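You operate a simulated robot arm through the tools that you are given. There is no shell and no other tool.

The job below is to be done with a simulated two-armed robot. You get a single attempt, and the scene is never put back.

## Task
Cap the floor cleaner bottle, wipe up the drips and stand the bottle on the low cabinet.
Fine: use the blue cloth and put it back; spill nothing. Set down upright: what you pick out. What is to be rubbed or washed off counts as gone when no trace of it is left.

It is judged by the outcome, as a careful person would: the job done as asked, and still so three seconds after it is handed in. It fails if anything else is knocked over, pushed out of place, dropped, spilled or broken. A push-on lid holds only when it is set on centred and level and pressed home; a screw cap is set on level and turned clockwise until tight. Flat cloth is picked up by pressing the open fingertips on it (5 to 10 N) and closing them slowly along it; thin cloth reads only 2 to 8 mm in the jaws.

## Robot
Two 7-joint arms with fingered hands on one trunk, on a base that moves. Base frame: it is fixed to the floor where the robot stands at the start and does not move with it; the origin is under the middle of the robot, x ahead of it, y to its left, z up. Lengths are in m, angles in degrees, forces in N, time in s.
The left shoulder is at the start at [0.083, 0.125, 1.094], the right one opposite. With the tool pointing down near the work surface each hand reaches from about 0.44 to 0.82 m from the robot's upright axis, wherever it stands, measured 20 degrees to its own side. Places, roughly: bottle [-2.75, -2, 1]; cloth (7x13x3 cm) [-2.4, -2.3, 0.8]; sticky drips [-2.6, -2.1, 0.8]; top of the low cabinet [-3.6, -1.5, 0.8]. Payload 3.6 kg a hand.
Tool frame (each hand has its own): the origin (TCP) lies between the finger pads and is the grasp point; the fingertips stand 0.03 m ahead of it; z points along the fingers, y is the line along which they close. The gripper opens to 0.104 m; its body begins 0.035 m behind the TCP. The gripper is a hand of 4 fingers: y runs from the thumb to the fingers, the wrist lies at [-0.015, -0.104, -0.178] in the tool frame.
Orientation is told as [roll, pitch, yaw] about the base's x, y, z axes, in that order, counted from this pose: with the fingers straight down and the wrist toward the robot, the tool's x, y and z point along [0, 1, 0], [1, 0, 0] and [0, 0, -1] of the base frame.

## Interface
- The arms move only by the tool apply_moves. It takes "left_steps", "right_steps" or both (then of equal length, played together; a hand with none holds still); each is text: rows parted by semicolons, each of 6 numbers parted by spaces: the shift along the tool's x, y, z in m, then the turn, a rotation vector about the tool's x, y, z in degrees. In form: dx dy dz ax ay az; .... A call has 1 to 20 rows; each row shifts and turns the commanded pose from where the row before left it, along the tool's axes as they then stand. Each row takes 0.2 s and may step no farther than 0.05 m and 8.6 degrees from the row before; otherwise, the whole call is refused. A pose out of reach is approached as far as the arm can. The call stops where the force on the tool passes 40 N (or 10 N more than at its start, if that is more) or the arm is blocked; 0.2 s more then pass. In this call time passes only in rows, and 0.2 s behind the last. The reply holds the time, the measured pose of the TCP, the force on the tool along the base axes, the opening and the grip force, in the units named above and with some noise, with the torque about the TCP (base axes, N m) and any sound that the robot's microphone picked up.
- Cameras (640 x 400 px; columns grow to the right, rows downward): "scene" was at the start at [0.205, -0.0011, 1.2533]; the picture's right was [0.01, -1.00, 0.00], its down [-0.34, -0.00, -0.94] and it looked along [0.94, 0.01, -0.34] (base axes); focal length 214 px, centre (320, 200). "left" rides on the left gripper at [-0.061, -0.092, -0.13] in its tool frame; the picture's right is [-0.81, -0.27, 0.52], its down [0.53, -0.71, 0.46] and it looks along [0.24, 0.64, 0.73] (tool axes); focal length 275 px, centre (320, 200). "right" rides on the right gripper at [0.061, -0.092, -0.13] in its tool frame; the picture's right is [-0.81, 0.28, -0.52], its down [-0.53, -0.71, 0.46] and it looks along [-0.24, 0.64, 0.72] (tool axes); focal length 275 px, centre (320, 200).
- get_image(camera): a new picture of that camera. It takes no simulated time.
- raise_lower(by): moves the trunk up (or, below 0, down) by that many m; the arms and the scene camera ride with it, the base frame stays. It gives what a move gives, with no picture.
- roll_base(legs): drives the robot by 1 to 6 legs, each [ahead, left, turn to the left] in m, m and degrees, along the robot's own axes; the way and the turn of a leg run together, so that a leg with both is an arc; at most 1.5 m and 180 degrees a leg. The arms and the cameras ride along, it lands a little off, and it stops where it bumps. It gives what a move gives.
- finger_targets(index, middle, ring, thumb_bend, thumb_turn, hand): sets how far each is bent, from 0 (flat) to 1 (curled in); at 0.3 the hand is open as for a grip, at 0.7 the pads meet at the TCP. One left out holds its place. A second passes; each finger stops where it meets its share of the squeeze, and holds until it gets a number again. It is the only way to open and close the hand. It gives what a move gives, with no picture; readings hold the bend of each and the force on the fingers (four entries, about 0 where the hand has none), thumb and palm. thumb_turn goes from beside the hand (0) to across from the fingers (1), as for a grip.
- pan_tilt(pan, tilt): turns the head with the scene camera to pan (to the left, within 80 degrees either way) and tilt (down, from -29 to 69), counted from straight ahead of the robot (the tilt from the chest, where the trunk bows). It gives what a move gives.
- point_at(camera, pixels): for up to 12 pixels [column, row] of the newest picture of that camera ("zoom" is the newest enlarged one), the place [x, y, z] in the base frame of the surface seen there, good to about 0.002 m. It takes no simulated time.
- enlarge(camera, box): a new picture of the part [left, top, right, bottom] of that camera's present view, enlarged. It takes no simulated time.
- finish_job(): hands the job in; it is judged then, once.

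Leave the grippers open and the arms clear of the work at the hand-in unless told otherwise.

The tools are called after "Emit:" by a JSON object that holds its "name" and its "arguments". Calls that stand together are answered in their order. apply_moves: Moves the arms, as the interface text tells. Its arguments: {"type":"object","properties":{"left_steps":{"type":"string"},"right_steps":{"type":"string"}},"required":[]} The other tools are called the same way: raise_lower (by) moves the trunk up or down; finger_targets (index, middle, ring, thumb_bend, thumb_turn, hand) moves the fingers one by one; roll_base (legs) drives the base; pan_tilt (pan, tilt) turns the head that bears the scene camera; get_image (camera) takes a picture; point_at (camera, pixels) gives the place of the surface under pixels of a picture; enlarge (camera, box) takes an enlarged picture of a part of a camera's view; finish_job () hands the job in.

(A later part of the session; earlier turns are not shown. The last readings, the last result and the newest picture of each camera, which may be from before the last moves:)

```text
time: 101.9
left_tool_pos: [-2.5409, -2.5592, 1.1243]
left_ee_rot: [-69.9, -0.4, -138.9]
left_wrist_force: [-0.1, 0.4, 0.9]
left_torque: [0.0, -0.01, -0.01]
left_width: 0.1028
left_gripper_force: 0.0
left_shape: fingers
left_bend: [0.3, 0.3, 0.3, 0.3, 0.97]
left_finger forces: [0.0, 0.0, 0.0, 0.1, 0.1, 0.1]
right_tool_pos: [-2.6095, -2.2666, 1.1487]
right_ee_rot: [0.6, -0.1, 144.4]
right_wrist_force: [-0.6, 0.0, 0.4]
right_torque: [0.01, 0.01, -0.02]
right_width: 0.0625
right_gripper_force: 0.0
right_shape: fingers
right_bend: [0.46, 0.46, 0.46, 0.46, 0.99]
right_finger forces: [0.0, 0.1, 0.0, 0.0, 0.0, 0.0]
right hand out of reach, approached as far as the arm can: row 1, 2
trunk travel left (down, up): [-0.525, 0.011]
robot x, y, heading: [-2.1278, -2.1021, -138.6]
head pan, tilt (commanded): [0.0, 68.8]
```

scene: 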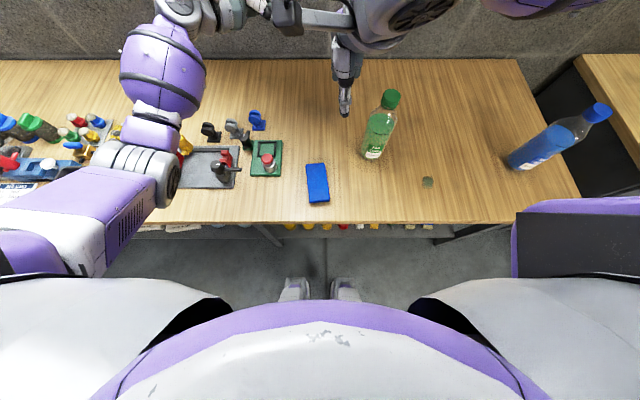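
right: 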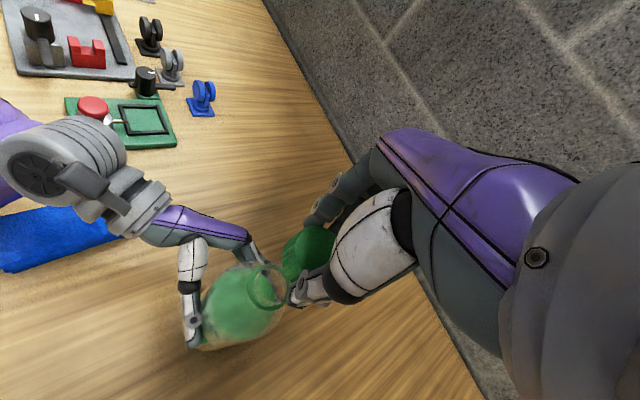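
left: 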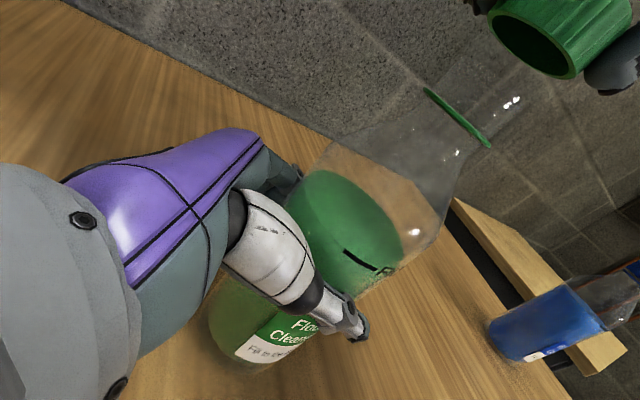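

Usable range above the cap is thus about +35° to -61°, nearly 96° a stroke. I'll turn the hand back in the air to the left end (yaw about -111).

Emit:
{"name": "apply_moves", "arguments": {"right_steps": "0 0 0 0 0 -8; 0 0 0 0 0 -8; 0 0 0 0 0 -8; 0 0 0 0 0 -8; 0 0 0 0 0 -8; 0 0 0 0 0 -8; 0 0 0 0 0 -8; 0 0 0 0 0 -8; 0 0 0 0 0 -8; 0 0 0 0 0 -8; 0 0 0 0 0 -8; 0 0 0 0 0 -8; 0 0 0 0 0 -8"}}

Emit:
{"name": "apply_moves", "arguments": {"left_steps": "0 -0.042 0 0 0 0; 0 -0.042 0 0 0 0; 0 -0.042 0 0 0 0; 0.0254 0 0.0318 0 0 0; 0.0254 0 0.0318 0 0 0; 0.0254 0 0.0318 0 0 0"}}

Emit:
{"name": "pan_tilt", "arguments": {"pan": -10, "tilt": 55}}

Emit:
{"name": "get_image", "arguments": {"camera": "scene"}}

```text
time: 104.7
left_tool_pos: [-2.5423, -2.5582, 1.1221]
left_ee_rot: [-69.9, -0.3, -138.9]
left_wrist_force: [-0.7, 0.0, 0.3]
left_torque: [0.02, -0.01, -0.01]
left_width: 0.1028
left_gripper_force: 0.2
left_shape: fingers
left_bend: [0.3, 0.3, 0.3, 0.3, 0.97]
left_finger forces: [0.1, 0.1, 0.0, 0.0, 0.0, 0.0]
right_tool_pos: [-2.6101, -2.2649, 1.1472]
right_ee_rot: [-0.4, -0.6, -111.4]
right_wrist_force: [-0.4, 0.9, 0.0]
right_torque: [0.01, 0.02, 0.02]
right_width: 0.0621
right_gripper_force: 0.0
right_shape: fingers
right_bend: [0.46, 0.46, 0.46, 0.46, 0.99]
right_finger forces: [0.1, 0.1, 0.0, 0.0, 0.0, 0.0]
trunk travel left (down, up): [-0.525, 0.011]
robot x, y, heading: [-2.1306, -2.098, -138.8]
head pan, tilt (commanded): [0.0, 68.8]
```

```text
time: 106.1
left_tool_pos: [-2.4899, -2.4284, 1.0164]
left_ee_rot: [-69.8, -0.5, -138.9]
left_wrist_force: [-0.3, -1.0, -0.1]
left_torque: [0.03, -0.01, -0.01]
left_width: 0.1028
left_gripper_force: 0.1
left_shape: fingers
left_bend: [0.3, 0.3, 0.3, 0.3, 0.97]
left_finger forces: [0.0, 0.0, 0.0, 0.0, 0.1, 0.1]
right_tool_pos: [-2.6106, -2.2669, 1.1486]
right_ee_rot: [-0.4, -0.5, -111.5]
right_wrist_force: [-0.3, 0.2, -0.9]
right_torque: [-0.03, 0.01, 0.02]
right_width: 0.0623
right_gripper_force: 0.1
right_shape: fingers
right_bend: [0.46, 0.46, 0.46, 0.46, 0.99]
right_finger forces: [0.0, 0.1, 0.0, 0.0, 0.0, 0.0]
trunk travel left (down, up): [-0.525, 0.011]
robot x, y, heading: [-2.1288, -2.101, -138.5]
head pan, tilt (commanded): [0.0, 68.8]
```

```text
time: 106.9
left_tool_pos: [-2.4885, -2.4292, 1.0161]
left_ee_rot: [-69.7, -0.4, -138.8]
left_wrist_force: [-0.4, -0.2, 0.0]
left_torque: [0.0, 0.01, 0.02]
left_width: 0.103
left_gripper_force: 0.1
left_shape: fingers
left_bend: [0.3, 0.3, 0.3, 0.3, 0.97]
left_finger forces: [0.0, 0.0, 0.1, 0.1, 0.0, 0.1]
right_tool_pos: [-2.6096, -2.2661, 1.1497]
right_ee_rot: [-0.4, -0.5, -111.5]
right_wrist_force: [0.1, -0.1, 0.3]
right_torque: [0.01, -0.02, 0.01]
right_width: 0.0623
right_gripper_force: 0.0
right_shape: fingers
right_bend: [0.46, 0.46, 0.46, 0.46, 0.99]
right_finger forces: [0.0, 0.1, 0.0, 0.1, 0.0, 0.0]
trunk travel left (down, up): [-0.525, 0.011]
robot x, y, heading: [-2.1304, -2.1053, -138.9]
head pan, tilt (commanded): [-10.0, 55.0]
```

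```text
taken
```

scene: 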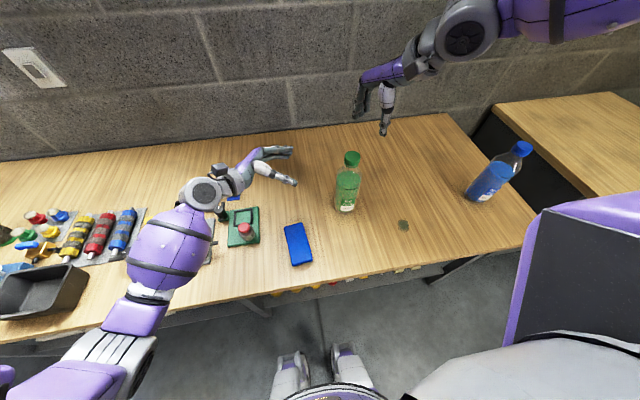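

Left hand at z 1.016, aligned with the bottle. I'll lower it on to the waiting place 11.5 cm left of the bottle.

Emit:
{"name": "apply_moves", "arguments": {"left_steps": "0.0254 -0.001 0.0318 0 0 0; 0.0254 -0.001 0.0318 0 0 0; 0.0254 0 0.0318 0 0 0"}}

Emit:
{"name": "get_image", "arguments": {"camera": "scene"}}

```text
time: 107.7
left_tool_pos: [-2.5314, -2.3798, 0.9139]
left_ee_rot: [-69.9, -0.3, -138.9]
left_wrist_force: [0.7, 0.6, 0.5]
left_torque: [0.03, 0.02, -0.01]
left_width: 0.1026
left_gripper_force: 0.1
left_shape: fingers
left_bend: [0.3, 0.3, 0.3, 0.3, 0.97]
left_finger forces: [0.1, 0.0, 0.0, 0.0, 0.0, 0.0]
right_tool_pos: [-2.6094, -2.2661, 1.1492]
right_ee_rot: [-0.4, -0.5, -111.5]
right_wrist_force: [-0.3, -0.4, -0.4]
right_torque: [-0.02, 0.04, 0.0]
right_width: 0.0622
right_gripper_force: 0.1
right_shape: fingers
right_bend: [0.46, 0.46, 0.46, 0.46, 0.99]
right_finger forces: [0.0, 0.1, 0.0, 0.0, 0.0, 0.0]
trunk travel left (down, up): [-0.525, 0.011]
robot x, y, heading: [-2.1318, -2.0995, -138.7]
head pan, tilt (commanded): [-10.0, 55.0]
```

```text
taken
```

scene: 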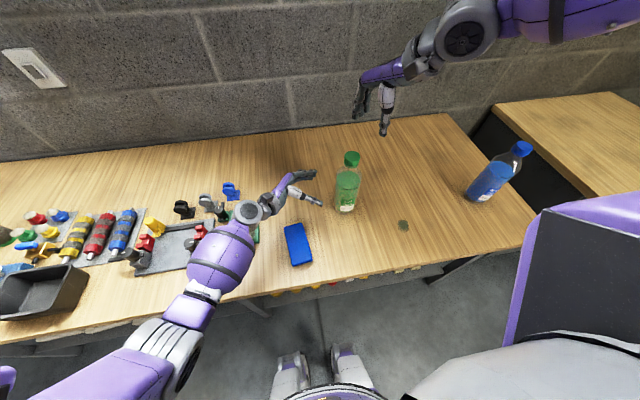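

Aligned to within 2 mm. I approach the bottle sideways in two halves.

Emit:
{"name": "apply_moves", "arguments": {"left_steps": "-0.0015 -0.0003 0.0183 0 0 0; -0.0015 -0.0003 0.0183 0 0 0; -0.0015 -0.0003 0.0183 0 0 0"}}

Emit:
{"name": "enlarge", "arguments": {"camera": "scene", "box": [260, 130, 420, 230]}}

```text
time: 108.5
left_tool_pos: [-2.564, -2.3399, 0.8979]
left_ee_rot: [-69.9, -0.4, -138.9]
left_wrist_force: [-0.5, -0.2, 0.3]
left_torque: [-0.02, -0.01, 0.03]
left_width: 0.1028
left_gripper_force: 0.1
left_shape: fingers
left_bend: [0.3, 0.3, 0.3, 0.3, 0.97]
left_finger forces: [0.0, 0.0, 0.0, 0.0, 0.0, 0.0]
right_tool_pos: [-2.6096, -2.2659, 1.148]
right_ee_rot: [-0.4, -0.6, -111.5]
right_wrist_force: [0.3, 0.2, -0.2]
right_torque: [0.02, 0.01, 0.03]
right_width: 0.0624
right_gripper_force: 0.0
right_shape: fingers
right_bend: [0.46, 0.46, 0.46, 0.46, 0.99]
right_finger forces: [0.0, 0.1, 0.0, 0.0, 0.0, 0.1]
trunk travel left (down, up): [-0.525, 0.011]
robot x, y, heading: [-2.132, -2.1018, -138.8]
head pan, tilt (commanded): [-10.0, 55.0]
```

```text
4.00 times, centred on (340, 180) of scene
```

zoom: 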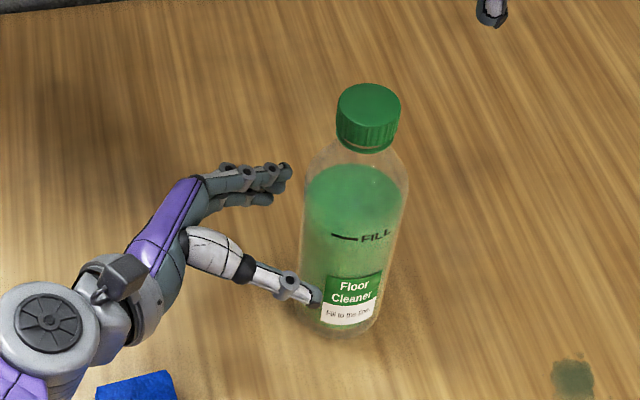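

Thumb and fingers straddle the bottle properly. I go the second half.

Emit:
{"name": "apply_moves", "arguments": {"left_steps": "-0.0015 -0.0003 0.0183 0 0 0; -0.0015 -0.0003 0.0183 0 0 0; -0.0015 -0.0003 0.0173 0 0 0"}}

Emit:
{"name": "finger_targets", "arguments": {"hand": "left", "index": 0.4, "middle": 0.42, "ring": 0.42, "thumb_bend": 0.41}}

Emit:
{"name": "enlarge", "arguments": {"camera": "scene", "box": [260, 130, 420, 230]}}

```text
time: 109.3
left_tool_pos: [-2.5982, -2.3007, 0.8851]
left_ee_rot: [-69.9, -0.3, -138.9]
left_wrist_force: [-0.2, 0.3, -0.4]
left_torque: [0.0, -0.01, 0.0]
left_width: 0.103
left_gripper_force: 0.1
left_shape: fingers
left_bend: [0.3, 0.3, 0.3, 0.3, 0.97]
left_finger forces: [0.0, 0.0, 0.0, 0.0, 0.0, 0.0]
right_tool_pos: [-2.6098, -2.2666, 1.1491]
right_ee_rot: [-0.4, -0.6, -111.6]
right_wrist_force: [-0.5, 0.0, 0.0]
right_torque: [0.01, 0.03, -0.03]
right_width: 0.0622
right_gripper_force: 0.1
right_shape: fingers
right_bend: [0.46, 0.46, 0.46, 0.46, 0.99]
right_finger forces: [0.0, 0.0, 0.0, 0.1, 0.0, 0.0]
trunk travel left (down, up): [-0.525, 0.011]
robot x, y, heading: [-2.1314, -2.0974, -138.7]
head pan, tilt (commanded): [-10.0, 55.0]
```

```text
time: 110.3
left_tool_pos: [-2.5978, -2.299, 0.8836]
left_ee_rot: [-69.9, -0.4, -139.0]
left_wrist_force: [0.2, -0.1, 0.3]
left_torque: [0.02, -0.01, 0.03]
left_width: 0.0817
left_gripper_force: 1.5
left_shape: fingers
left_bend: [0.39, 0.42, 0.42, 0.39, 0.97]
left_finger forces: [2.0, 0.1, 0.0, 0.0, 2.2, 0.1]
right_tool_pos: [-2.6097, -2.2664, 1.1492]
right_ee_rot: [-0.4, -0.5, -111.5]
right_wrist_force: [-0.2, 0.3, -1.1]
right_torque: [-0.02, 0.01, 0.03]
right_width: 0.0624
right_gripper_force: 0.0
right_shape: fingers
right_bend: [0.46, 0.46, 0.46, 0.46, 0.99]
right_finger forces: [0.1, 0.1, 0.0, 0.0, 0.0, 0.0]
trunk travel left (down, up): [-0.525, 0.011]
robot x, y, heading: [-2.1284, -2.1004, -139.0]
head pan, tilt (commanded): [-10.0, 55.0]
```

```text
4.00 times, centred on (340, 180) of scene
```

zoom: 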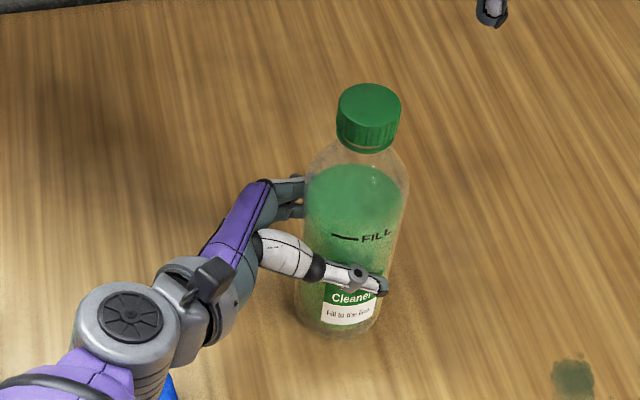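

Contact is even (2 N each side). I firm up all four digits.

Emit:
{"name": "finger_targets", "arguments": {"hand": "left", "index": 0.44, "middle": 0.49, "ring": 0.5, "thumb_bend": 0.5}}

Emit:
{"name": "enlarge", "arguments": {"camera": "scene", "box": [328, 142, 376, 172]}}

```text
time: 111.3
left_tool_pos: [-2.5968, -2.3007, 0.8834]
left_ee_rot: [-69.9, -0.4, -138.9]
left_wrist_force: [0.1, -0.4, 0.6]
left_torque: [-0.13, 0.22, 0.04]
left_width: 0.0779
left_gripper_force: 12.5
left_shape: fingers
left_bend: [0.4, 0.45, 0.45, 0.42, 0.97]
left_finger forces: [4.7, 3.6, 4.4, 0.1, 12.0, 0.1]
right_tool_pos: [-2.6102, -2.268, 1.1487]
right_ee_rot: [-0.4, -0.5, -111.5]
right_wrist_force: [0.2, -0.2, -0.4]
right_torque: [0.0, -0.02, 0.01]
right_width: 0.0624
right_gripper_force: 0.0
right_shape: fingers
right_bend: [0.46, 0.46, 0.46, 0.46, 0.99]
right_finger forces: [0.0, 0.0, 0.1, 0.0, 0.0, 0.1]
trunk travel left (down, up): [-0.525, 0.011]
robot x, y, heading: [-2.1291, -2.0983, -138.5]
head pan, tilt (commanded): [-10.0, 55.0]
```

```text
13.33 times, centred on (352, 157) of scene
```

zoom: 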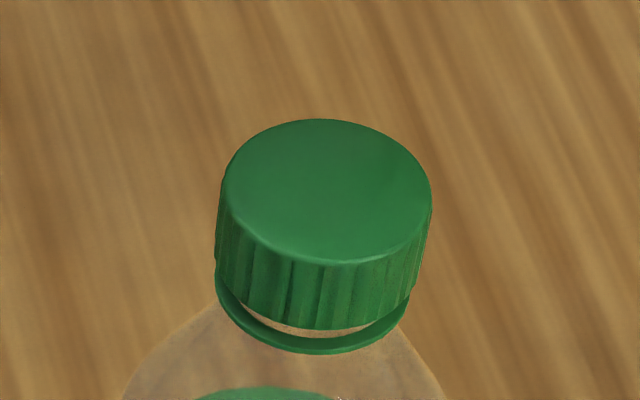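

Emit:
{"name": "point_at", "arguments": {"camera": "zoom", "pixels": [[225, 185], [260, 140], [320, 123], [380, 137], [427, 190], [405, 240], [350, 259], [290, 252], [245, 225], [325, 190], [220, 280], [320, 350]]}}

```text
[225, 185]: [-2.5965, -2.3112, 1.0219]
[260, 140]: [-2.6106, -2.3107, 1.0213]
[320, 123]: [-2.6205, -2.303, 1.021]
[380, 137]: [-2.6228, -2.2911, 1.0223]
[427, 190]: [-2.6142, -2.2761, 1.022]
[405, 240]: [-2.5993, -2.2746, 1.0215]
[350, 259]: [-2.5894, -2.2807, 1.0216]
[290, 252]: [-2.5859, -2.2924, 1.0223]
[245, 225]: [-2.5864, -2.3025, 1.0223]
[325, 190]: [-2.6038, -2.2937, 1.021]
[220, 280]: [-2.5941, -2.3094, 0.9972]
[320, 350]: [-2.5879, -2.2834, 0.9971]
```

The cap centre is (-2.605, -2.2932), top at 1.0217. I open the right fingers a bit more and move over it, then down to about z 1.06.

Emit:
{"name": "finger_targets", "arguments": {"hand": "right", "index": 0.4, "middle": 0.4, "ring": 0.4, "thumb_bend": 0.4}}

Emit:
{"name": "apply_moves", "arguments": {"right_steps": "0.0072 0.0115 0 0.5 0.4 0; 0.0071 0.0115 0 0 0 0; 0 0 0.03 0 0 0; 0 0 0.03 0 0 0; 0 0 0.025 0 0 0"}}

Emit:
{"name": "enlarge", "arguments": {"camera": "scene", "box": [296, 102, 408, 172]}}

```text
time: 112.3
left_tool_pos: [-2.5974, -2.2987, 0.8844]
left_ee_rot: [-70.0, -0.4, -139.0]
left_wrist_force: [0.5, -1.4, 0.1]
left_torque: [-0.19, 0.26, 0.06]
left_width: 0.0777
left_gripper_force: 12.7
left_shape: fingers
left_bend: [0.4, 0.45, 0.45, 0.42, 0.97]
left_finger forces: [4.7, 3.7, 4.5, 0.1, 12.1, 0.1]
right_tool_pos: [-2.6094, -2.2661, 1.1491]
right_ee_rot: [-0.5, -0.6, -111.6]
right_wrist_force: [-0.2, -0.6, -0.6]
right_torque: [-0.01, 0.0, 0.01]
right_width: 0.0774
right_gripper_force: 0.1
right_shape: fingers
right_bend: [0.4, 0.4, 0.4, 0.4, 0.99]
right_finger forces: [0.1, 0.0, 0.0, 0.1, 0.1, 0.1]
trunk travel left (down, up): [-0.525, 0.011]
robot x, y, heading: [-2.1298, -2.1036, -138.9]
head pan, tilt (commanded): [-10.0, 55.0]
```

```text
time: 113.5
left_tool_pos: [-2.5984, -2.2986, 0.8842]
left_ee_rot: [-69.9, -0.4, -138.9]
left_wrist_force: [0.8, -1.6, 0.0]
left_torque: [-0.2, 0.22, 0.05]
left_width: 0.0776
left_gripper_force: 11.7
left_shape: fingers
left_bend: [0.4, 0.45, 0.45, 0.42, 0.97]
left_finger forces: [4.7, 3.4, 4.2, 0.0, 12.1, 0.1]
right_tool_pos: [-2.6036, -2.2936, 1.0616]
right_ee_rot: [-0.1, 0.1, -111.5]
right_wrist_force: [-0.9, 0.2, 0.0]
right_torque: [0.0, -0.02, 0.02]
right_width: 0.0775
right_gripper_force: 0.0
right_shape: fingers
right_bend: [0.4, 0.4, 0.4, 0.4, 0.99]
right_finger forces: [0.0, 0.0, 0.0, 0.1, 0.0, 0.0]
trunk travel left (down, up): [-0.525, 0.011]
robot x, y, heading: [-2.1274, -2.0999, -138.7]
head pan, tilt (commanded): [-10.0, 55.0]
```

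```text
5.71 times, centred on (352, 137) of scene
```

zoom: 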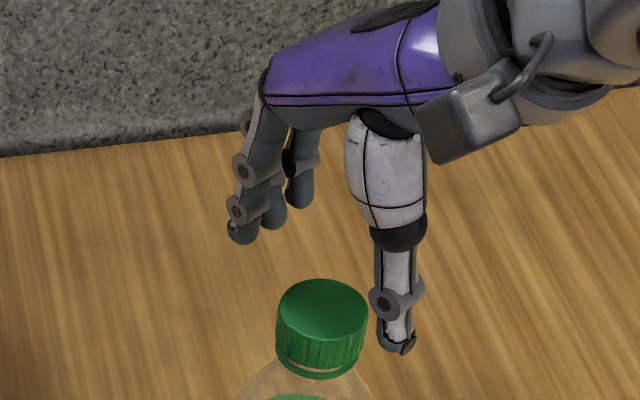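

The open hand is over the cap. I lower it the remaining 2.4 cm so that the tips surround the cap.

Emit:
{"name": "apply_moves", "arguments": {"right_steps": "0 0 0.012 0 0 0; 0 0 0.012 0 0 0"}}

Emit:
{"name": "enlarge", "arguments": {"camera": "scene", "box": [312, 122, 392, 172]}}

```text
time: 114.1
left_tool_pos: [-2.5974, -2.3001, 0.8838]
left_ee_rot: [-69.9, -0.3, -138.8]
left_wrist_force: [0.1, -0.4, 0.2]
left_torque: [-0.15, 0.21, 0.07]
left_width: 0.0779
left_gripper_force: 12.6
left_shape: fingers
left_bend: [0.4, 0.45, 0.45, 0.42, 0.97]
left_finger forces: [4.8, 3.4, 4.2, 0.1, 12.2, 0.1]
right_tool_pos: [-2.6029, -2.293, 1.0375]
right_ee_rot: [0.0, 0.1, -111.5]
right_wrist_force: [-0.6, 0.5, -0.3]
right_torque: [-0.02, 0.0, -0.01]
right_width: 0.0776
right_gripper_force: 0.1
right_shape: fingers
right_bend: [0.4, 0.4, 0.4, 0.4, 0.99]
right_finger forces: [0.1, 0.0, 0.0, 0.0, 0.0, 0.1]
trunk travel left (down, up): [-0.525, 0.011]
robot x, y, heading: [-2.1249, -2.0994, -138.8]
head pan, tilt (commanded): [-10.0, 55.0]
```

```text
8.00 times, centred on (352, 147) of scene
```

zoom: 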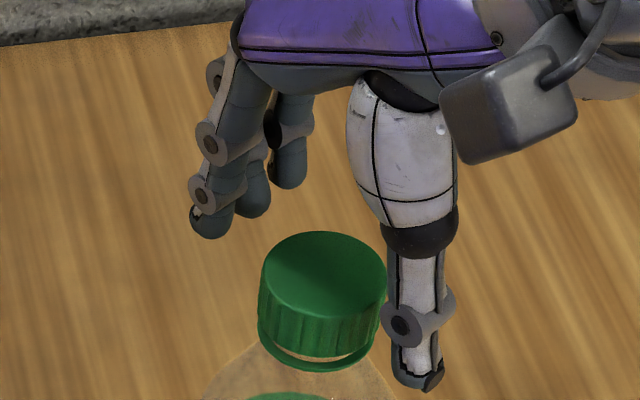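

Fingers and thumb stand on either side of the cap. I close gently first.

Emit:
{"name": "finger_targets", "arguments": {"hand": "right", "index": 0.58, "middle": 0.58, "ring": 0.5, "thumb_bend": 0.6}}

Emit:
{"name": "finger_targets", "arguments": {"hand": "right", "index": 0.63, "middle": 0.63, "thumb_bend": 0.69}}

Emit:
{"name": "enlarge", "arguments": {"camera": "scene", "box": [312, 122, 392, 172]}}

```text
time: 115.1
left_tool_pos: [-2.5973, -2.3004, 0.8838]
left_ee_rot: [-69.9, -0.3, -138.9]
left_wrist_force: [-1.6, -2.6, 0.1]
left_torque: [-0.08, 0.18, 0.05]
left_width: 0.0776
left_gripper_force: 12.7
left_shape: fingers
left_bend: [0.4, 0.45, 0.45, 0.43, 0.97]
left_finger forces: [5.5, 3.8, 4.4, 0.1, 11.1, 0.1]
right_tool_pos: [-2.6039, -2.293, 1.0369]
right_ee_rot: [0.0, 0.0, -111.5]
right_wrist_force: [0.0, 1.8, 0.0]
right_torque: [0.04, -0.03, 0.01]
right_width: 0.0398
right_gripper_force: 3.3
right_shape: fingers
right_bend: [0.55, 0.56, 0.5, 0.55, 1.0]
right_finger forces: [1.5, 1.0, 0.1, 0.1, 4.2, 0.0]
trunk travel left (down, up): [-0.525, 0.011]
robot x, y, heading: [-2.1314, -2.0981, -138.8]
head pan, tilt (commanded): [-10.0, 55.0]
```

```text
time: 116.1
left_tool_pos: [-2.5977, -2.3, 0.8836]
left_ee_rot: [-69.9, -0.5, -138.9]
left_wrist_force: [0.9, 0.2, 0.8]
left_torque: [-0.12, 0.24, -0.01]
left_width: 0.0781
left_gripper_force: 12.1
left_shape: fingers
left_bend: [0.4, 0.45, 0.45, 0.43, 0.97]
left_finger forces: [4.2, 3.2, 4.1, 0.1, 12.5, 0.0]
right_tool_pos: [-2.6039, -2.2934, 1.0387]
right_ee_rot: [0.1, 0.0, -111.4]
right_wrist_force: [-0.2, 0.1, -0.1]
right_torque: [-0.03, 0.05, 0.03]
right_width: 0.0381
right_gripper_force: 10.8
right_shape: fingers
right_bend: [0.57, 0.59, 0.5, 0.56, 1.0]
right_finger forces: [5.1, 5.0, 0.0, 0.1, 10.1, 0.0]
trunk travel left (down, up): [-0.525, 0.011]
robot x, y, heading: [-2.1258, -2.1023, -138.7]
head pan, tilt (commanded): [-10.0, 55.0]
```

```text
8.00 times, centred on (352, 147) of scene
```

zoom: 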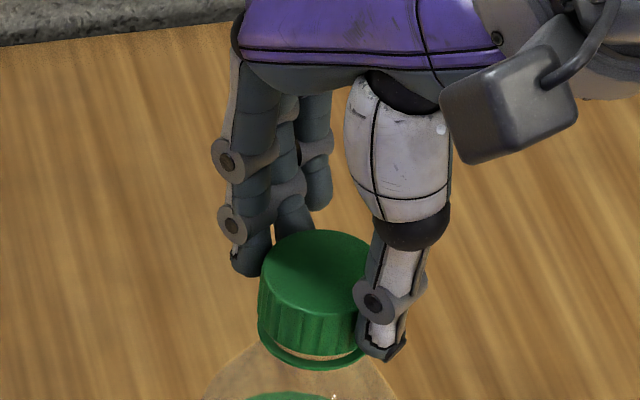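

Firm even hold (5.1/5.0/10.1 N). I press down lightly and turn clockwise 40° first, watching force and torque.

Emit:
{"name": "apply_moves", "arguments": {"right_steps": "0 0 0.001 0 0 0; 0 0 0.0004 0 0 8; 0 0 0.0002 0 0 8; 0 0 0.0002 0 0 8; 0 0 0.0002 0 0 8; 0 0 0.0002 0 0 8"}}

Emit:
{"name": "enlarge", "arguments": {"camera": "scene", "box": [312, 122, 392, 172]}}

```text
time: 117.5
left_tool_pos: [-2.5968, -2.3, 0.8843]
left_ee_rot: [-70.0, -0.4, -139.0]
left_wrist_force: [1.2, 0.8, 1.4]
left_torque: [-0.11, 0.22, -0.08]
left_width: 0.0777
left_gripper_force: 12.6
left_shape: fingers
left_bend: [0.4, 0.46, 0.45, 0.43, 0.97]
left_finger forces: [3.7, 3.1, 4.0, 0.0, 13.0, 0.0]
right_tool_pos: [-2.6054, -2.2921, 1.0382]
right_ee_rot: [0.1, -0.1, -151.7]
right_wrist_force: [-0.5, -0.5, -0.5]
right_torque: [-0.05, 0.07, 0.04]
right_width: 0.038
right_gripper_force: 9.9
right_shape: fingers
right_bend: [0.57, 0.58, 0.5, 0.56, 1.0]
right_finger forces: [5.5, 5.1, 0.0, 0.0, 9.7, 0.0]
trunk travel left (down, up): [-0.525, 0.011]
robot x, y, heading: [-2.1295, -2.0987, -138.9]
head pan, tilt (commanded): [-10.0, 55.0]
```

```text
8.00 times, centred on (352, 147) of scene
```

zoom: 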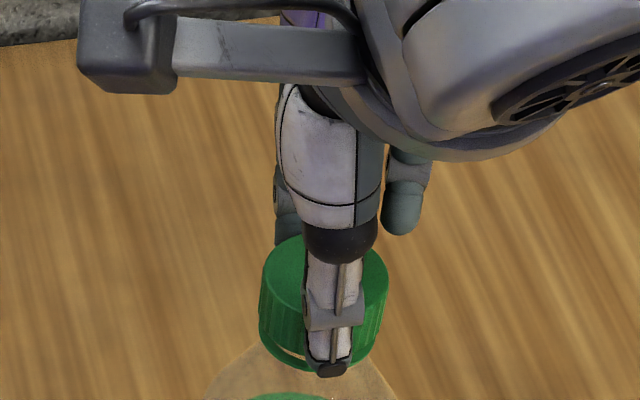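

The cap is turning with the hand at hardly any force. I'll measure the cap's height and gap now.

Emit:
{"name": "point_at", "arguments": {"camera": "zoom", "pixels": [[280, 260], [285, 290], [375, 265], [375, 290], [270, 310], [370, 340], [290, 358], [262, 335]]}}

Emit:
{"name": "apply_moves", "arguments": {"right_steps": "0 0 0.0003 0 0 8; 0 0 0.0003 0 0 8; 0 0 0.0003 0 0 8; 0 0 0.0003 0 0 8"}}

```text
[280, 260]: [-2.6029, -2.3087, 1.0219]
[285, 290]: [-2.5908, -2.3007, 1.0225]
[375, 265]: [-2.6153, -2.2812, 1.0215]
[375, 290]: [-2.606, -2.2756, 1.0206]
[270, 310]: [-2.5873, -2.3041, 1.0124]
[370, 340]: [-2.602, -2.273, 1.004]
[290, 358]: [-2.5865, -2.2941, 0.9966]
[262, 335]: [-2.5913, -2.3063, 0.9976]
```

```text
time: 118.5
left_tool_pos: [-2.5986, -2.2988, 0.8845]
left_ee_rot: [-70.0, -0.4, -139.1]
left_wrist_force: [1.0, 6.0, 3.4]
left_torque: [-0.14, 0.36, -0.05]
left_width: 0.0772
left_gripper_force: 11.8
left_shape: fingers
left_bend: [0.41, 0.46, 0.45, 0.43, 0.97]
left_finger forces: [2.7, 2.9, 4.0, 0.0, 13.9, 0.0]
right_tool_pos: [-2.607, -2.2846, 1.0396]
right_ee_rot: [0.0, 0.1, 176.4]
right_wrist_force: [-2.9, -4.6, -5.7]
right_torque: [-0.1, 0.02, 0.07]
right_width: 0.0381
right_gripper_force: 9.3
right_shape: fingers
right_bend: [0.56, 0.58, 0.5, 0.57, 1.0]
right_finger forces: [6.0, 3.6, 0.1, 0.1, 8.3, 0.1]
right hand out of reach, approached as far as the arm can: row 4
trunk travel left (down, up): [-0.525, 0.011]
robot x, y, heading: [-2.1296, -2.1007, -138.8]
head pan, tilt (commanded): [-10.0, 55.0]
```

It reached its clockwise end (force building to 5-6 N), so I let go of the cap now and look.

Emit:
{"name": "finger_targets", "arguments": {"hand": "right", "index": 0.4, "middle": 0.4, "ring": 0.4, "thumb_bend": 0.4}}

Emit:
{"name": "enlarge", "arguments": {"camera": "scene", "box": [312, 122, 392, 172]}}

```text
time: 119.5
left_tool_pos: [-2.5966, -2.3, 0.8844]
left_ee_rot: [-69.9, -0.4, -139.0]
left_wrist_force: [0.6, -0.9, 0.3]
left_torque: [-0.14, 0.27, 0.05]
left_width: 0.0775
left_gripper_force: 12.3
left_shape: fingers
left_bend: [0.41, 0.46, 0.46, 0.43, 0.97]
left_finger forces: [4.2, 3.5, 4.5, 0.0, 11.6, 0.0]
right_tool_pos: [-2.6066, -2.2854, 1.0406]
right_ee_rot: [0.0, 0.1, 176.6]
right_wrist_force: [-0.1, 0.4, 0.3]
right_torque: [-0.01, 0.0, 0.03]
right_width: 0.0773
right_gripper_force: 0.1
right_shape: fingers
right_bend: [0.4, 0.4, 0.4, 0.4, 0.99]
right_finger forces: [0.1, 0.0, 0.0, 0.0, 0.0, 0.0]
trunk travel left (down, up): [-0.525, 0.011]
robot x, y, heading: [-2.1285, -2.1007, -139.0]
head pan, tilt (commanded): [-10.0, 55.0]
```

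```text
8.00 times, centred on (352, 147) of scene
```

zoom: 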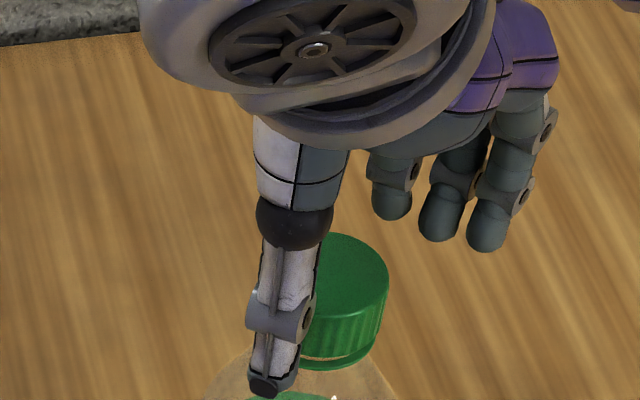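

I raise the open hand clear of the cap by 3 cm and turn it back left 72° for the next stroke.

Emit:
{"name": "apply_moves", "arguments": {"right_steps": "0 0 -0.015 0 0 0; 0 0 -0.02 0 0 0; 0 0 0 0 0 -8; 0 0 0 0 0 -8; 0 0 0 0 0 -8; 0 0 0 0 0 -8; 0 0 0 0 0 -8; 0 0 0 0 0 -8; 0 0 0 0 0 -8; 0 0 0 0 0 -8; 0 0 0 0 0 -8"}}

Emit:
{"name": "enlarge", "arguments": {"camera": "scene", "box": [312, 122, 392, 172]}}

```text
time: 121.9
left_tool_pos: [-2.5982, -2.3001, 0.8839]
left_ee_rot: [-69.9, -0.4, -138.9]
left_wrist_force: [0.4, -1.1, -0.1]
left_torque: [-0.09, 0.24, 0.02]
left_width: 0.0777
left_gripper_force: 12.4
left_shape: fingers
left_bend: [0.41, 0.46, 0.46, 0.43, 0.97]
left_finger forces: [4.2, 3.5, 4.4, 0.0, 11.6, 0.1]
right_tool_pos: [-2.6069, -2.2877, 1.0759]
right_ee_rot: [0.0, 0.0, -111.4]
right_wrist_force: [-0.4, 0.0, -0.5]
right_torque: [0.0, -0.05, 0.0]
right_width: 0.0776
right_gripper_force: 0.0
right_shape: fingers
right_bend: [0.4, 0.4, 0.4, 0.4, 0.99]
right_finger forces: [0.0, 0.1, 0.0, 0.0, 0.0, 0.0]
trunk travel left (down, up): [-0.525, 0.011]
robot x, y, heading: [-2.1301, -2.1011, -139.0]
head pan, tilt (commanded): [-10.0, 55.0]
```

```text
8.00 times, centred on (352, 147) of scene
```

zoom: 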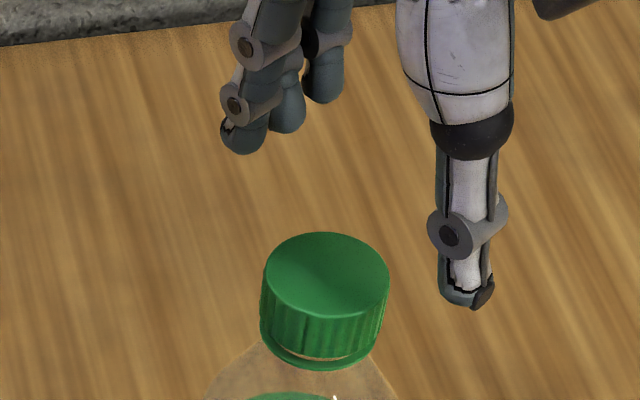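

Now the cap is fully visible; I measure its centre and height again.

Emit:
{"name": "point_at", "arguments": {"camera": "zoom", "pixels": [[267, 280], [290, 245], [330, 236], [370, 250], [387, 280], [370, 305], [330, 315], [290, 303], [328, 275], [320, 364], [268, 335], [375, 340]]}}

Emit:
{"name": "enlarge", "arguments": {"camera": "scene", "box": [340, 148, 366, 170]}}

```text
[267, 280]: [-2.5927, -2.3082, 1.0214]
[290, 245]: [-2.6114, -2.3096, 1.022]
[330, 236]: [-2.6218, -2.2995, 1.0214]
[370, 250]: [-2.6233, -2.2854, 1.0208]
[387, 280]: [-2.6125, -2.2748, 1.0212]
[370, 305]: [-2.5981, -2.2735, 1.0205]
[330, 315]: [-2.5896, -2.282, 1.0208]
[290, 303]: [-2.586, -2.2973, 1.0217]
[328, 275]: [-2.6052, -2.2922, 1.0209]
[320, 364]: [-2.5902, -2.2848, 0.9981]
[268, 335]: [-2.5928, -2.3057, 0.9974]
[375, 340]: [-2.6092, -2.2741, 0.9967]
```

```text
16.00 times, centred on (353, 159) of scene
```

zoom: 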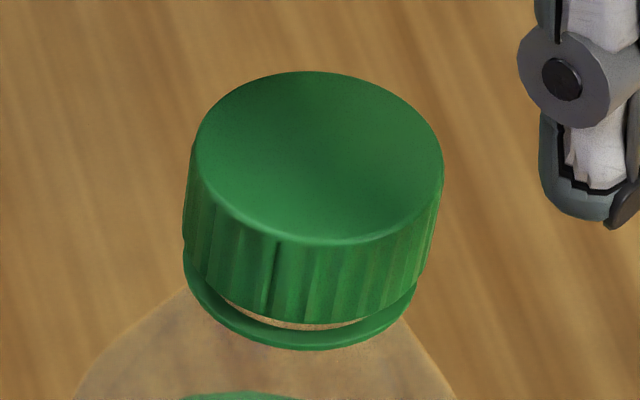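

The cap is level and has gone down by about half a millimetre, so the thread is biting. I recentre over it (3 mm each way) and try 8° more start angle while still above it.

Emit:
{"name": "apply_moves", "arguments": {"right_steps": "0.0032 0.0028 0 0 0 0; 0 0 0 0 0 -8"}}

```text
time: 122.5
left_tool_pos: [-2.5973, -2.3007, 0.884]
left_ee_rot: [-70.0, -0.3, -138.9]
left_wrist_force: [0.2, -1.4, 0.5]
left_torque: [-0.1, 0.24, 0.03]
left_width: 0.0775
left_gripper_force: 11.5
left_shape: fingers
left_bend: [0.41, 0.46, 0.46, 0.43, 0.97]
left_finger forces: [4.2, 3.6, 4.4, 0.0, 11.6, 0.0]
right_tool_pos: [-2.6033, -2.2881, 1.0762]
right_ee_rot: [0.1, 0.2, -105.1]
right_wrist_force: [-0.6, 0.1, 0.2]
right_torque: [-0.02, -0.03, 0.0]
right_width: 0.0774
right_gripper_force: 0.2
right_shape: fingers
right_bend: [0.4, 0.4, 0.4, 0.4, 0.99]
right_finger forces: [0.0, 0.1, 0.1, 0.0, 0.0, 0.0]
trunk travel left (down, up): [-0.525, 0.011]
robot x, y, heading: [-2.1296, -2.1015, -138.7]
head pan, tilt (commanded): [-10.0, 55.0]
```

That's about its left end. I come 3° back for margin, centre, lower over the cap and close.

Emit:
{"name": "apply_moves", "arguments": {"right_steps": "-0.0008 0.0037 0 0 0 3; 0 0 0.015 0 0 0; 0 0 0.015 0 0 0; 0 0 0.0095 0 0 0"}}

Emit:
{"name": "finger_targets", "arguments": {"hand": "right", "index": 0.58, "middle": 0.58, "ring": 0.5, "thumb_bend": 0.6}}

Emit:
{"name": "finger_targets", "arguments": {"hand": "right", "index": 0.65, "middle": 0.65, "thumb_bend": 0.72}}

Emit:
{"name": "enlarge", "arguments": {"camera": "scene", "box": [312, 122, 392, 172]}}

```text
time: 123.5
left_tool_pos: [-2.5979, -2.2993, 0.8839]
left_ee_rot: [-69.9, -0.4, -138.9]
left_wrist_force: [0.9, -1.3, 0.5]
left_torque: [-0.08, 0.25, 0.11]
left_width: 0.0774
left_gripper_force: 11.6
left_shape: fingers
left_bend: [0.41, 0.46, 0.46, 0.43, 0.97]
left_finger forces: [4.2, 3.5, 4.4, 0.1, 11.5, 0.0]
right_tool_pos: [-2.6077, -2.2942, 1.0354]
right_ee_rot: [0.0, 0.0, -106.5]
right_wrist_force: [0.1, 0.0, -0.9]
right_torque: [0.0, 0.01, -0.03]
right_width: 0.0777
right_gripper_force: 0.1
right_shape: fingers
right_bend: [0.4, 0.4, 0.4, 0.4, 0.99]
right_finger forces: [0.1, 0.0, 0.0, 0.0, 0.1, 0.1]
trunk travel left (down, up): [-0.525, 0.011]
robot x, y, heading: [-2.1278, -2.0996, -138.9]
head pan, tilt (commanded): [-10.0, 55.0]
```

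```text
time: 124.5
left_tool_pos: [-2.5977, -2.2995, 0.8849]
left_ee_rot: [-69.9, -0.4, -138.9]
left_wrist_force: [-1.2, -3.5, 0.2]
left_torque: [-0.02, 0.15, 0.07]
left_width: 0.0777
left_gripper_force: 12.4
left_shape: fingers
left_bend: [0.4, 0.46, 0.46, 0.43, 0.97]
left_finger forces: [5.1, 3.7, 4.6, 0.1, 10.6, 0.0]
right_tool_pos: [-2.6067, -2.2929, 1.0358]
right_ee_rot: [0.0, 0.0, -106.5]
right_wrist_force: [0.2, 2.0, -0.2]
right_torque: [0.06, -0.02, -0.01]
right_width: 0.0404
right_gripper_force: 3.1
right_shape: fingers
right_bend: [0.55, 0.56, 0.5, 0.55, 1.0]
right_finger forces: [1.6, 0.5, 0.1, 0.0, 4.4, 0.0]
trunk travel left (down, up): [-0.525, 0.011]
robot x, y, heading: [-2.1324, -2.1027, -138.8]
head pan, tilt (commanded): [-10.0, 55.0]
```

```text
time: 125.5
left_tool_pos: [-2.5967, -2.3016, 0.884]
left_ee_rot: [-69.8, -0.4, -138.8]
left_wrist_force: [0.6, -1.3, 1.3]
left_torque: [-0.07, 0.23, 0.06]
left_width: 0.0775
left_gripper_force: 12.1
left_shape: fingers
left_bend: [0.4, 0.46, 0.45, 0.43, 0.97]
left_finger forces: [4.1, 3.5, 4.4, 0.0, 12.1, 0.0]
right_tool_pos: [-2.6065, -2.2932, 1.0369]
right_ee_rot: [-0.1, 0.0, -106.5]
right_wrist_force: [-0.3, 0.3, 0.8]
right_torque: [-0.04, 0.04, -0.02]
right_width: 0.0387
right_gripper_force: 10.1
right_shape: fingers
right_bend: [0.57, 0.6, 0.5, 0.55, 1.0]
right_finger forces: [5.8, 5.0, 0.0, 0.1, 11.0, 0.1]
trunk travel left (down, up): [-0.525, 0.011]
robot x, y, heading: [-2.1343, -2.1014, -138.6]
head pan, tilt (commanded): [-10.0, 55.0]
```

```text
8.00 times, centred on (352, 147) of scene
```

zoom: 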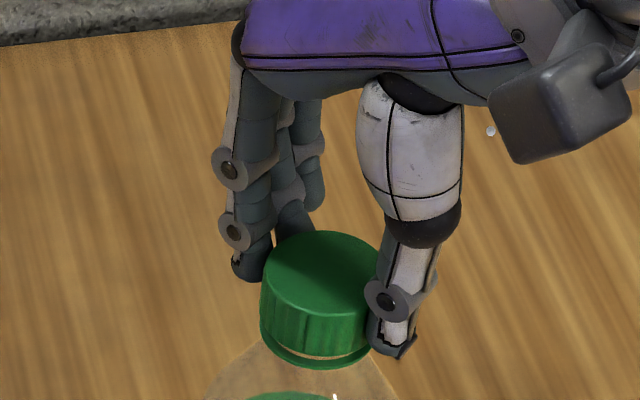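

Good hold (10 N). Now the stroke: 68° clockwise in 8 rows, following down slightly.

Emit:
{"name": "apply_moves", "arguments": {"right_steps": "0 0 0.0002 0 0 8.5; 0 0 0.0001 0 0 8.5; 0 0 0.0001 0 0 8.5; 0 0 0.0001 0 0 8.5; 0 0 0.0001 0 0 8.5; 0 0 0.0001 0 0 8.5; 0 0 0.0001 0 0 8.5; 0 0 0.0001 0 0 8.5"}}

```text
time: 127.3
left_tool_pos: [-2.5972, -2.2994, 0.8856]
left_ee_rot: [-70.0, -0.3, -139.0]
left_wrist_force: [4.4, -3.2, 1.0]
left_torque: [-0.06, 0.17, -0.02]
left_width: 0.0776
left_gripper_force: 12.2
left_shape: fingers
left_bend: [0.4, 0.46, 0.46, 0.43, 0.97]
left_finger forces: [4.5, 3.3, 4.1, 0.0, 12.2, 0.1]
right_tool_pos: [-2.6061, -2.2936, 1.0359]
right_ee_rot: [-0.2, -0.1, -174.6]
right_wrist_force: [-1.9, 2.2, -0.3]
right_torque: [0.08, 0.15, 0.07]
right_width: 0.0384
right_gripper_force: 11.5
right_shape: fingers
right_bend: [0.57, 0.6, 0.5, 0.56, 1.0]
right_finger forces: [6.1, 6.1, 0.0, 0.0, 10.4, 0.0]
trunk travel left (down, up): [-0.525, 0.011]
robot x, y, heading: [-2.1275, -2.0993, -138.8]
head pan, tilt (commanded): [-10.0, 55.0]
```

Smooth, no limit hit, torque still small (0.07). I open, turn back 68° around the cap, and close again.

Emit:
{"name": "finger_targets", "arguments": {"hand": "right", "index": 0.4, "middle": 0.4, "ring": 0.4, "thumb_bend": 0.4}}

Emit:
{"name": "apply_moves", "arguments": {"right_steps": "0 0 -0.002 0 0 -8.5; 0 0 0 0 0 -8.5; 0 0 0 0 0 -8.5; 0 0 0 0 0 -8.5; 0 0 0 0 0 -8.5; 0 0 0 0 0 -8.5; 0 0 0 0 0 -8.5; 0 0 0 0 0 -8.5; 0 0 0.002 0 0 0"}}

Emit:
{"name": "enlarge", "arguments": {"camera": "scene", "box": [312, 122, 392, 172]}}

```text
time: 128.3
left_tool_pos: [-2.5977, -2.3002, 0.8834]
left_ee_rot: [-69.9, -0.4, -138.9]
left_wrist_force: [0.3, 0.7, -0.5]
left_torque: [-0.08, 0.17, -0.02]
left_width: 0.0777
left_gripper_force: 11.9
left_shape: fingers
left_bend: [0.4, 0.46, 0.45, 0.43, 0.97]
left_finger forces: [4.1, 3.3, 4.5, 0.0, 12.1, 0.0]
right_tool_pos: [-2.6065, -2.2931, 1.0363]
right_ee_rot: [0.0, 0.0, -174.6]
right_wrist_force: [-0.1, -0.2, -0.4]
right_torque: [-0.02, -0.01, 0.01]
right_width: 0.0777
right_gripper_force: 0.0
right_shape: fingers
right_bend: [0.4, 0.4, 0.4, 0.4, 0.99]
right_finger forces: [0.0, 0.0, 0.0, 0.1, 0.1, 0.0]
trunk travel left (down, up): [-0.525, 0.011]
robot x, y, heading: [-2.1311, -2.0987, -139.0]
head pan, tilt (commanded): [-10.0, 55.0]
```

```text
time: 130.3
left_tool_pos: [-2.5979, -2.2989, 0.8844]
left_ee_rot: [-69.9, -0.4, -138.9]
left_wrist_force: [0.3, 0.8, -0.1]
left_torque: [-0.07, 0.2, -0.02]
left_width: 0.0775
left_gripper_force: 11.9
left_shape: fingers
left_bend: [0.4, 0.46, 0.45, 0.43, 0.97]
left_finger forces: [4.1, 3.3, 4.3, 0.1, 11.9, 0.0]
right_tool_pos: [-2.6061, -2.2921, 1.0352]
right_ee_rot: [-0.1, 0.0, -106.5]
right_wrist_force: [0.3, 0.3, 0.2]
right_torque: [0.0, -0.04, -0.01]
right_width: 0.0774
right_gripper_force: 0.0
right_shape: fingers
right_bend: [0.4, 0.4, 0.4, 0.4, 0.99]
right_finger forces: [0.0, 0.0, 0.0, 0.0, 0.0, 0.0]
trunk travel left (down, up): [-0.525, 0.011]
robot x, y, heading: [-2.1326, -2.096, -138.9]
head pan, tilt (commanded): [-10.0, 55.0]
```

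```text
8.00 times, centred on (352, 147) of scene
```

zoom: 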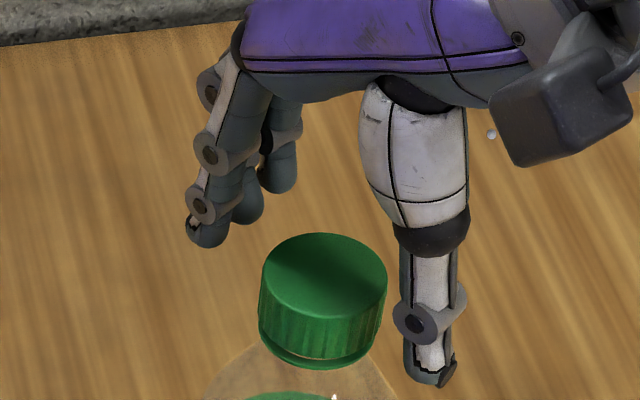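

The pale gap under the cap has shrunk. I measure its height, then close for the next stroke.

Emit:
{"name": "point_at", "arguments": {"camera": "zoom", "pixels": [[270, 285], [290, 250], [330, 240], [365, 252], [382, 285], [365, 308], [325, 316], [290, 305], [325, 275]]}}

Emit:
{"name": "finger_targets", "arguments": {"hand": "right", "index": 0.58, "middle": 0.58, "ring": 0.5, "thumb_bend": 0.6}}

Emit:
{"name": "finger_targets", "arguments": {"hand": "right", "index": 0.66, "middle": 0.66, "thumb_bend": 0.74}}

```text
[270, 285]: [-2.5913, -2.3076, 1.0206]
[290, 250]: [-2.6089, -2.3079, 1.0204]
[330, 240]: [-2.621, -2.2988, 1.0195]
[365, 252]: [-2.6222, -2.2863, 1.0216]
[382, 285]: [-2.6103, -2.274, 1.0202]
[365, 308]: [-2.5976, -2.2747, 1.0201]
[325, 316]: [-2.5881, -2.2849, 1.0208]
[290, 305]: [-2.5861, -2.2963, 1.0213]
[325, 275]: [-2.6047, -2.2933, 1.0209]
```

```text
time: 131.3
left_tool_pos: [-2.5985, -2.301, 0.8846]
left_ee_rot: [-69.9, -0.3, -138.9]
left_wrist_force: [-1.2, -2.0, 0.7]
left_torque: [-0.03, 0.14, -0.01]
left_width: 0.0773
left_gripper_force: 11.9
left_shape: fingers
left_bend: [0.4, 0.46, 0.45, 0.43, 0.97]
left_finger forces: [5.1, 3.7, 4.5, 0.1, 10.6, 0.0]
right_tool_pos: [-2.6062, -2.2913, 1.0353]
right_ee_rot: [0.0, 0.0, -106.4]
right_wrist_force: [0.5, 1.5, 0.7]
right_torque: [0.04, -0.04, 0.03]
right_width: 0.0399
right_gripper_force: 3.6
right_shape: fingers
right_bend: [0.55, 0.56, 0.5, 0.55, 1.0]
right_finger forces: [1.7, 0.6, 0.1, 0.0, 4.2, 0.0]
trunk travel left (down, up): [-0.525, 0.011]
robot x, y, heading: [-2.1325, -2.0998, -138.8]
head pan, tilt (commanded): [-10.0, 55.0]
```

```text
time: 132.3
left_tool_pos: [-2.5964, -2.2999, 0.8827]
left_ee_rot: [-69.8, -0.3, -139.0]
left_wrist_force: [-0.6, 0.6, 0.1]
left_torque: [-0.08, 0.25, 0.0]
left_width: 0.0774
left_gripper_force: 11.9
left_shape: fingers
left_bend: [0.4, 0.46, 0.45, 0.43, 0.97]
left_finger forces: [3.8, 3.3, 4.3, 0.1, 12.6, 0.0]
right_tool_pos: [-2.6064, -2.2928, 1.0354]
right_ee_rot: [0.1, 0.0, -106.5]
right_wrist_force: [0.3, -0.2, -1.1]
right_torque: [-0.1, 0.02, 0.0]
right_width: 0.0384
right_gripper_force: 11.3
right_shape: fingers
right_bend: [0.57, 0.6, 0.5, 0.55, 1.0]
right_finger forces: [6.1, 5.5, 0.0, 0.0, 11.1, 0.0]
trunk travel left (down, up): [-0.525, 0.011]
robot x, y, heading: [-2.1305, -2.106, -138.8]
head pan, tilt (commanded): [-10.0, 55.0]
```

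The cap top is now at 1.0206: it goes down 0.6 mm a stroke, so the thread works. Next stroke.

Emit:
{"name": "apply_moves", "arguments": {"right_steps": "0 0 0.0001 0 0 8.5; 0 0 0.0001 0 0 8.5; 0 0 0.0001 0 0 8.5; 0 0 0.0001 0 0 8.5; 0 0 0.0001 0 0 8.5; 0 0 0.0001 0 0 8.5; 0 0 0.0001 0 0 8.5; 0 0 0.0001 0 0 8.5"}}

```text
time: 134.1
left_tool_pos: [-2.597, -2.2998, 0.8844]
left_ee_rot: [-69.9, -0.3, -138.9]
left_wrist_force: [3.4, -1.0, 1.1]
left_torque: [-0.04, 0.23, -0.05]
left_width: 0.0776
left_gripper_force: 11.8
left_shape: fingers
left_bend: [0.41, 0.46, 0.46, 0.43, 0.97]
left_finger forces: [3.7, 3.0, 3.9, 0.1, 13.0, 0.0]
right_tool_pos: [-2.6059, -2.2937, 1.0339]
right_ee_rot: [-0.2, 0.0, -174.7]
right_wrist_force: [-3.3, 0.9, -0.9]
right_torque: [0.07, 0.13, 0.05]
right_width: 0.0384
right_gripper_force: 12.0
right_shape: fingers
right_bend: [0.57, 0.6, 0.5, 0.55, 1.0]
right_finger forces: [6.1, 6.5, 0.0, 0.0, 10.8, 0.1]
trunk travel left (down, up): [-0.525, 0.011]
robot x, y, heading: [-2.1291, -2.0978, -138.7]
head pan, tilt (commanded): [-10.0, 55.0]
```

Still turning freely. I repeat: open, turn back, close again.

Emit:
{"name": "finger_targets", "arguments": {"hand": "right", "index": 0.4, "middle": 0.4, "ring": 0.4, "thumb_bend": 0.4}}

Emit:
{"name": "apply_moves", "arguments": {"right_steps": "0 0 -0.002 0 0 -8.5; 0 0 0 0 0 -8.5; 0 0 0 0 0 -8.5; 0 0 0 0 0 -8.5; 0 0 0 0 0 -8.5; 0 0 0 0 0 -8.5; 0 0 0 0 0 -8.5; 0 0 0 0 0 -8.5; 0 0 0.002 0 0 0"}}

Emit:
{"name": "enlarge", "arguments": {"camera": "scene", "box": [312, 122, 392, 172]}}

Emit:
{"name": "point_at", "arguments": {"camera": "zoom", "pixels": [[270, 285], [290, 250], [330, 240], [365, 252], [382, 285], [365, 308], [325, 316], [290, 305], [325, 275]]}}

```text
time: 135.1
left_tool_pos: [-2.5971, -2.2996, 0.8841]
left_ee_rot: [-69.9, -0.4, -138.9]
left_wrist_force: [-0.1, 0.3, 0.4]
left_torque: [-0.1, 0.18, 0.0]
left_width: 0.0773
left_gripper_force: 11.9
left_shape: fingers
left_bend: [0.41, 0.46, 0.45, 0.43, 0.97]
left_finger forces: [4.1, 3.3, 4.2, 0.0, 11.8, 0.0]
right_tool_pos: [-2.6061, -2.2929, 1.035]
right_ee_rot: [0.0, 0.1, -174.5]
right_wrist_force: [0.0, -0.1, 0.3]
right_torque: [-0.02, 0.0, 0.01]
right_width: 0.0775
right_gripper_force: 0.1
right_shape: fingers
right_bend: [0.4, 0.4, 0.4, 0.4, 0.99]
right_finger forces: [0.0, 0.0, 0.0, 0.1, 0.0, 0.0]
trunk travel left (down, up): [-0.525, 0.011]
robot x, y, heading: [-2.1309, -2.1037, -138.7]
head pan, tilt (commanded): [-10.0, 55.0]
```

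```text
time: 137.1
left_tool_pos: [-2.598, -2.2998, 0.8836]
left_ee_rot: [-69.9, -0.4, -138.9]
left_wrist_force: [0.4, 0.7, -0.5]
left_torque: [-0.06, 0.22, 0.05]
left_width: 0.0773
left_gripper_force: 11.5
left_shape: fingers
left_bend: [0.41, 0.46, 0.45, 0.43, 0.97]
left_finger forces: [4.1, 3.3, 4.1, 0.0, 11.7, 0.1]
right_tool_pos: [-2.6056, -2.2929, 1.0352]
right_ee_rot: [-0.1, 0.1, -106.4]
right_wrist_force: [0.5, -0.2, 0.7]
right_torque: [0.0, 0.02, 0.0]
right_width: 0.0774
right_gripper_force: 0.1
right_shape: fingers
right_bend: [0.4, 0.4, 0.4, 0.4, 0.99]
right_finger forces: [0.0, 0.0, 0.1, 0.0, 0.0, 0.0]
trunk travel left (down, up): [-0.525, 0.011]
robot x, y, heading: [-2.1278, -2.0964, -139.0]
head pan, tilt (commanded): [-10.0, 55.0]
```

```text
8.00 times, centred on (352, 147) of scene
```

zoom: 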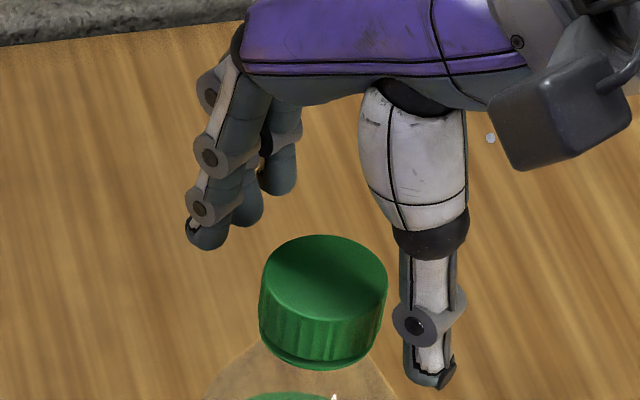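

```text
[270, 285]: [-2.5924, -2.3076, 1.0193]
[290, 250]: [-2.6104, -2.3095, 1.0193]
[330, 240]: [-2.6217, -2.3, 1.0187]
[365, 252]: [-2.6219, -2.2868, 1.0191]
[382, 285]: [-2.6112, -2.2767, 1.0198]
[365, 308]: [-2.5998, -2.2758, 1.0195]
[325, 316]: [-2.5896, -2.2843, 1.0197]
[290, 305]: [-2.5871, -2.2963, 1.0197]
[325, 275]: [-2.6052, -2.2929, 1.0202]
```

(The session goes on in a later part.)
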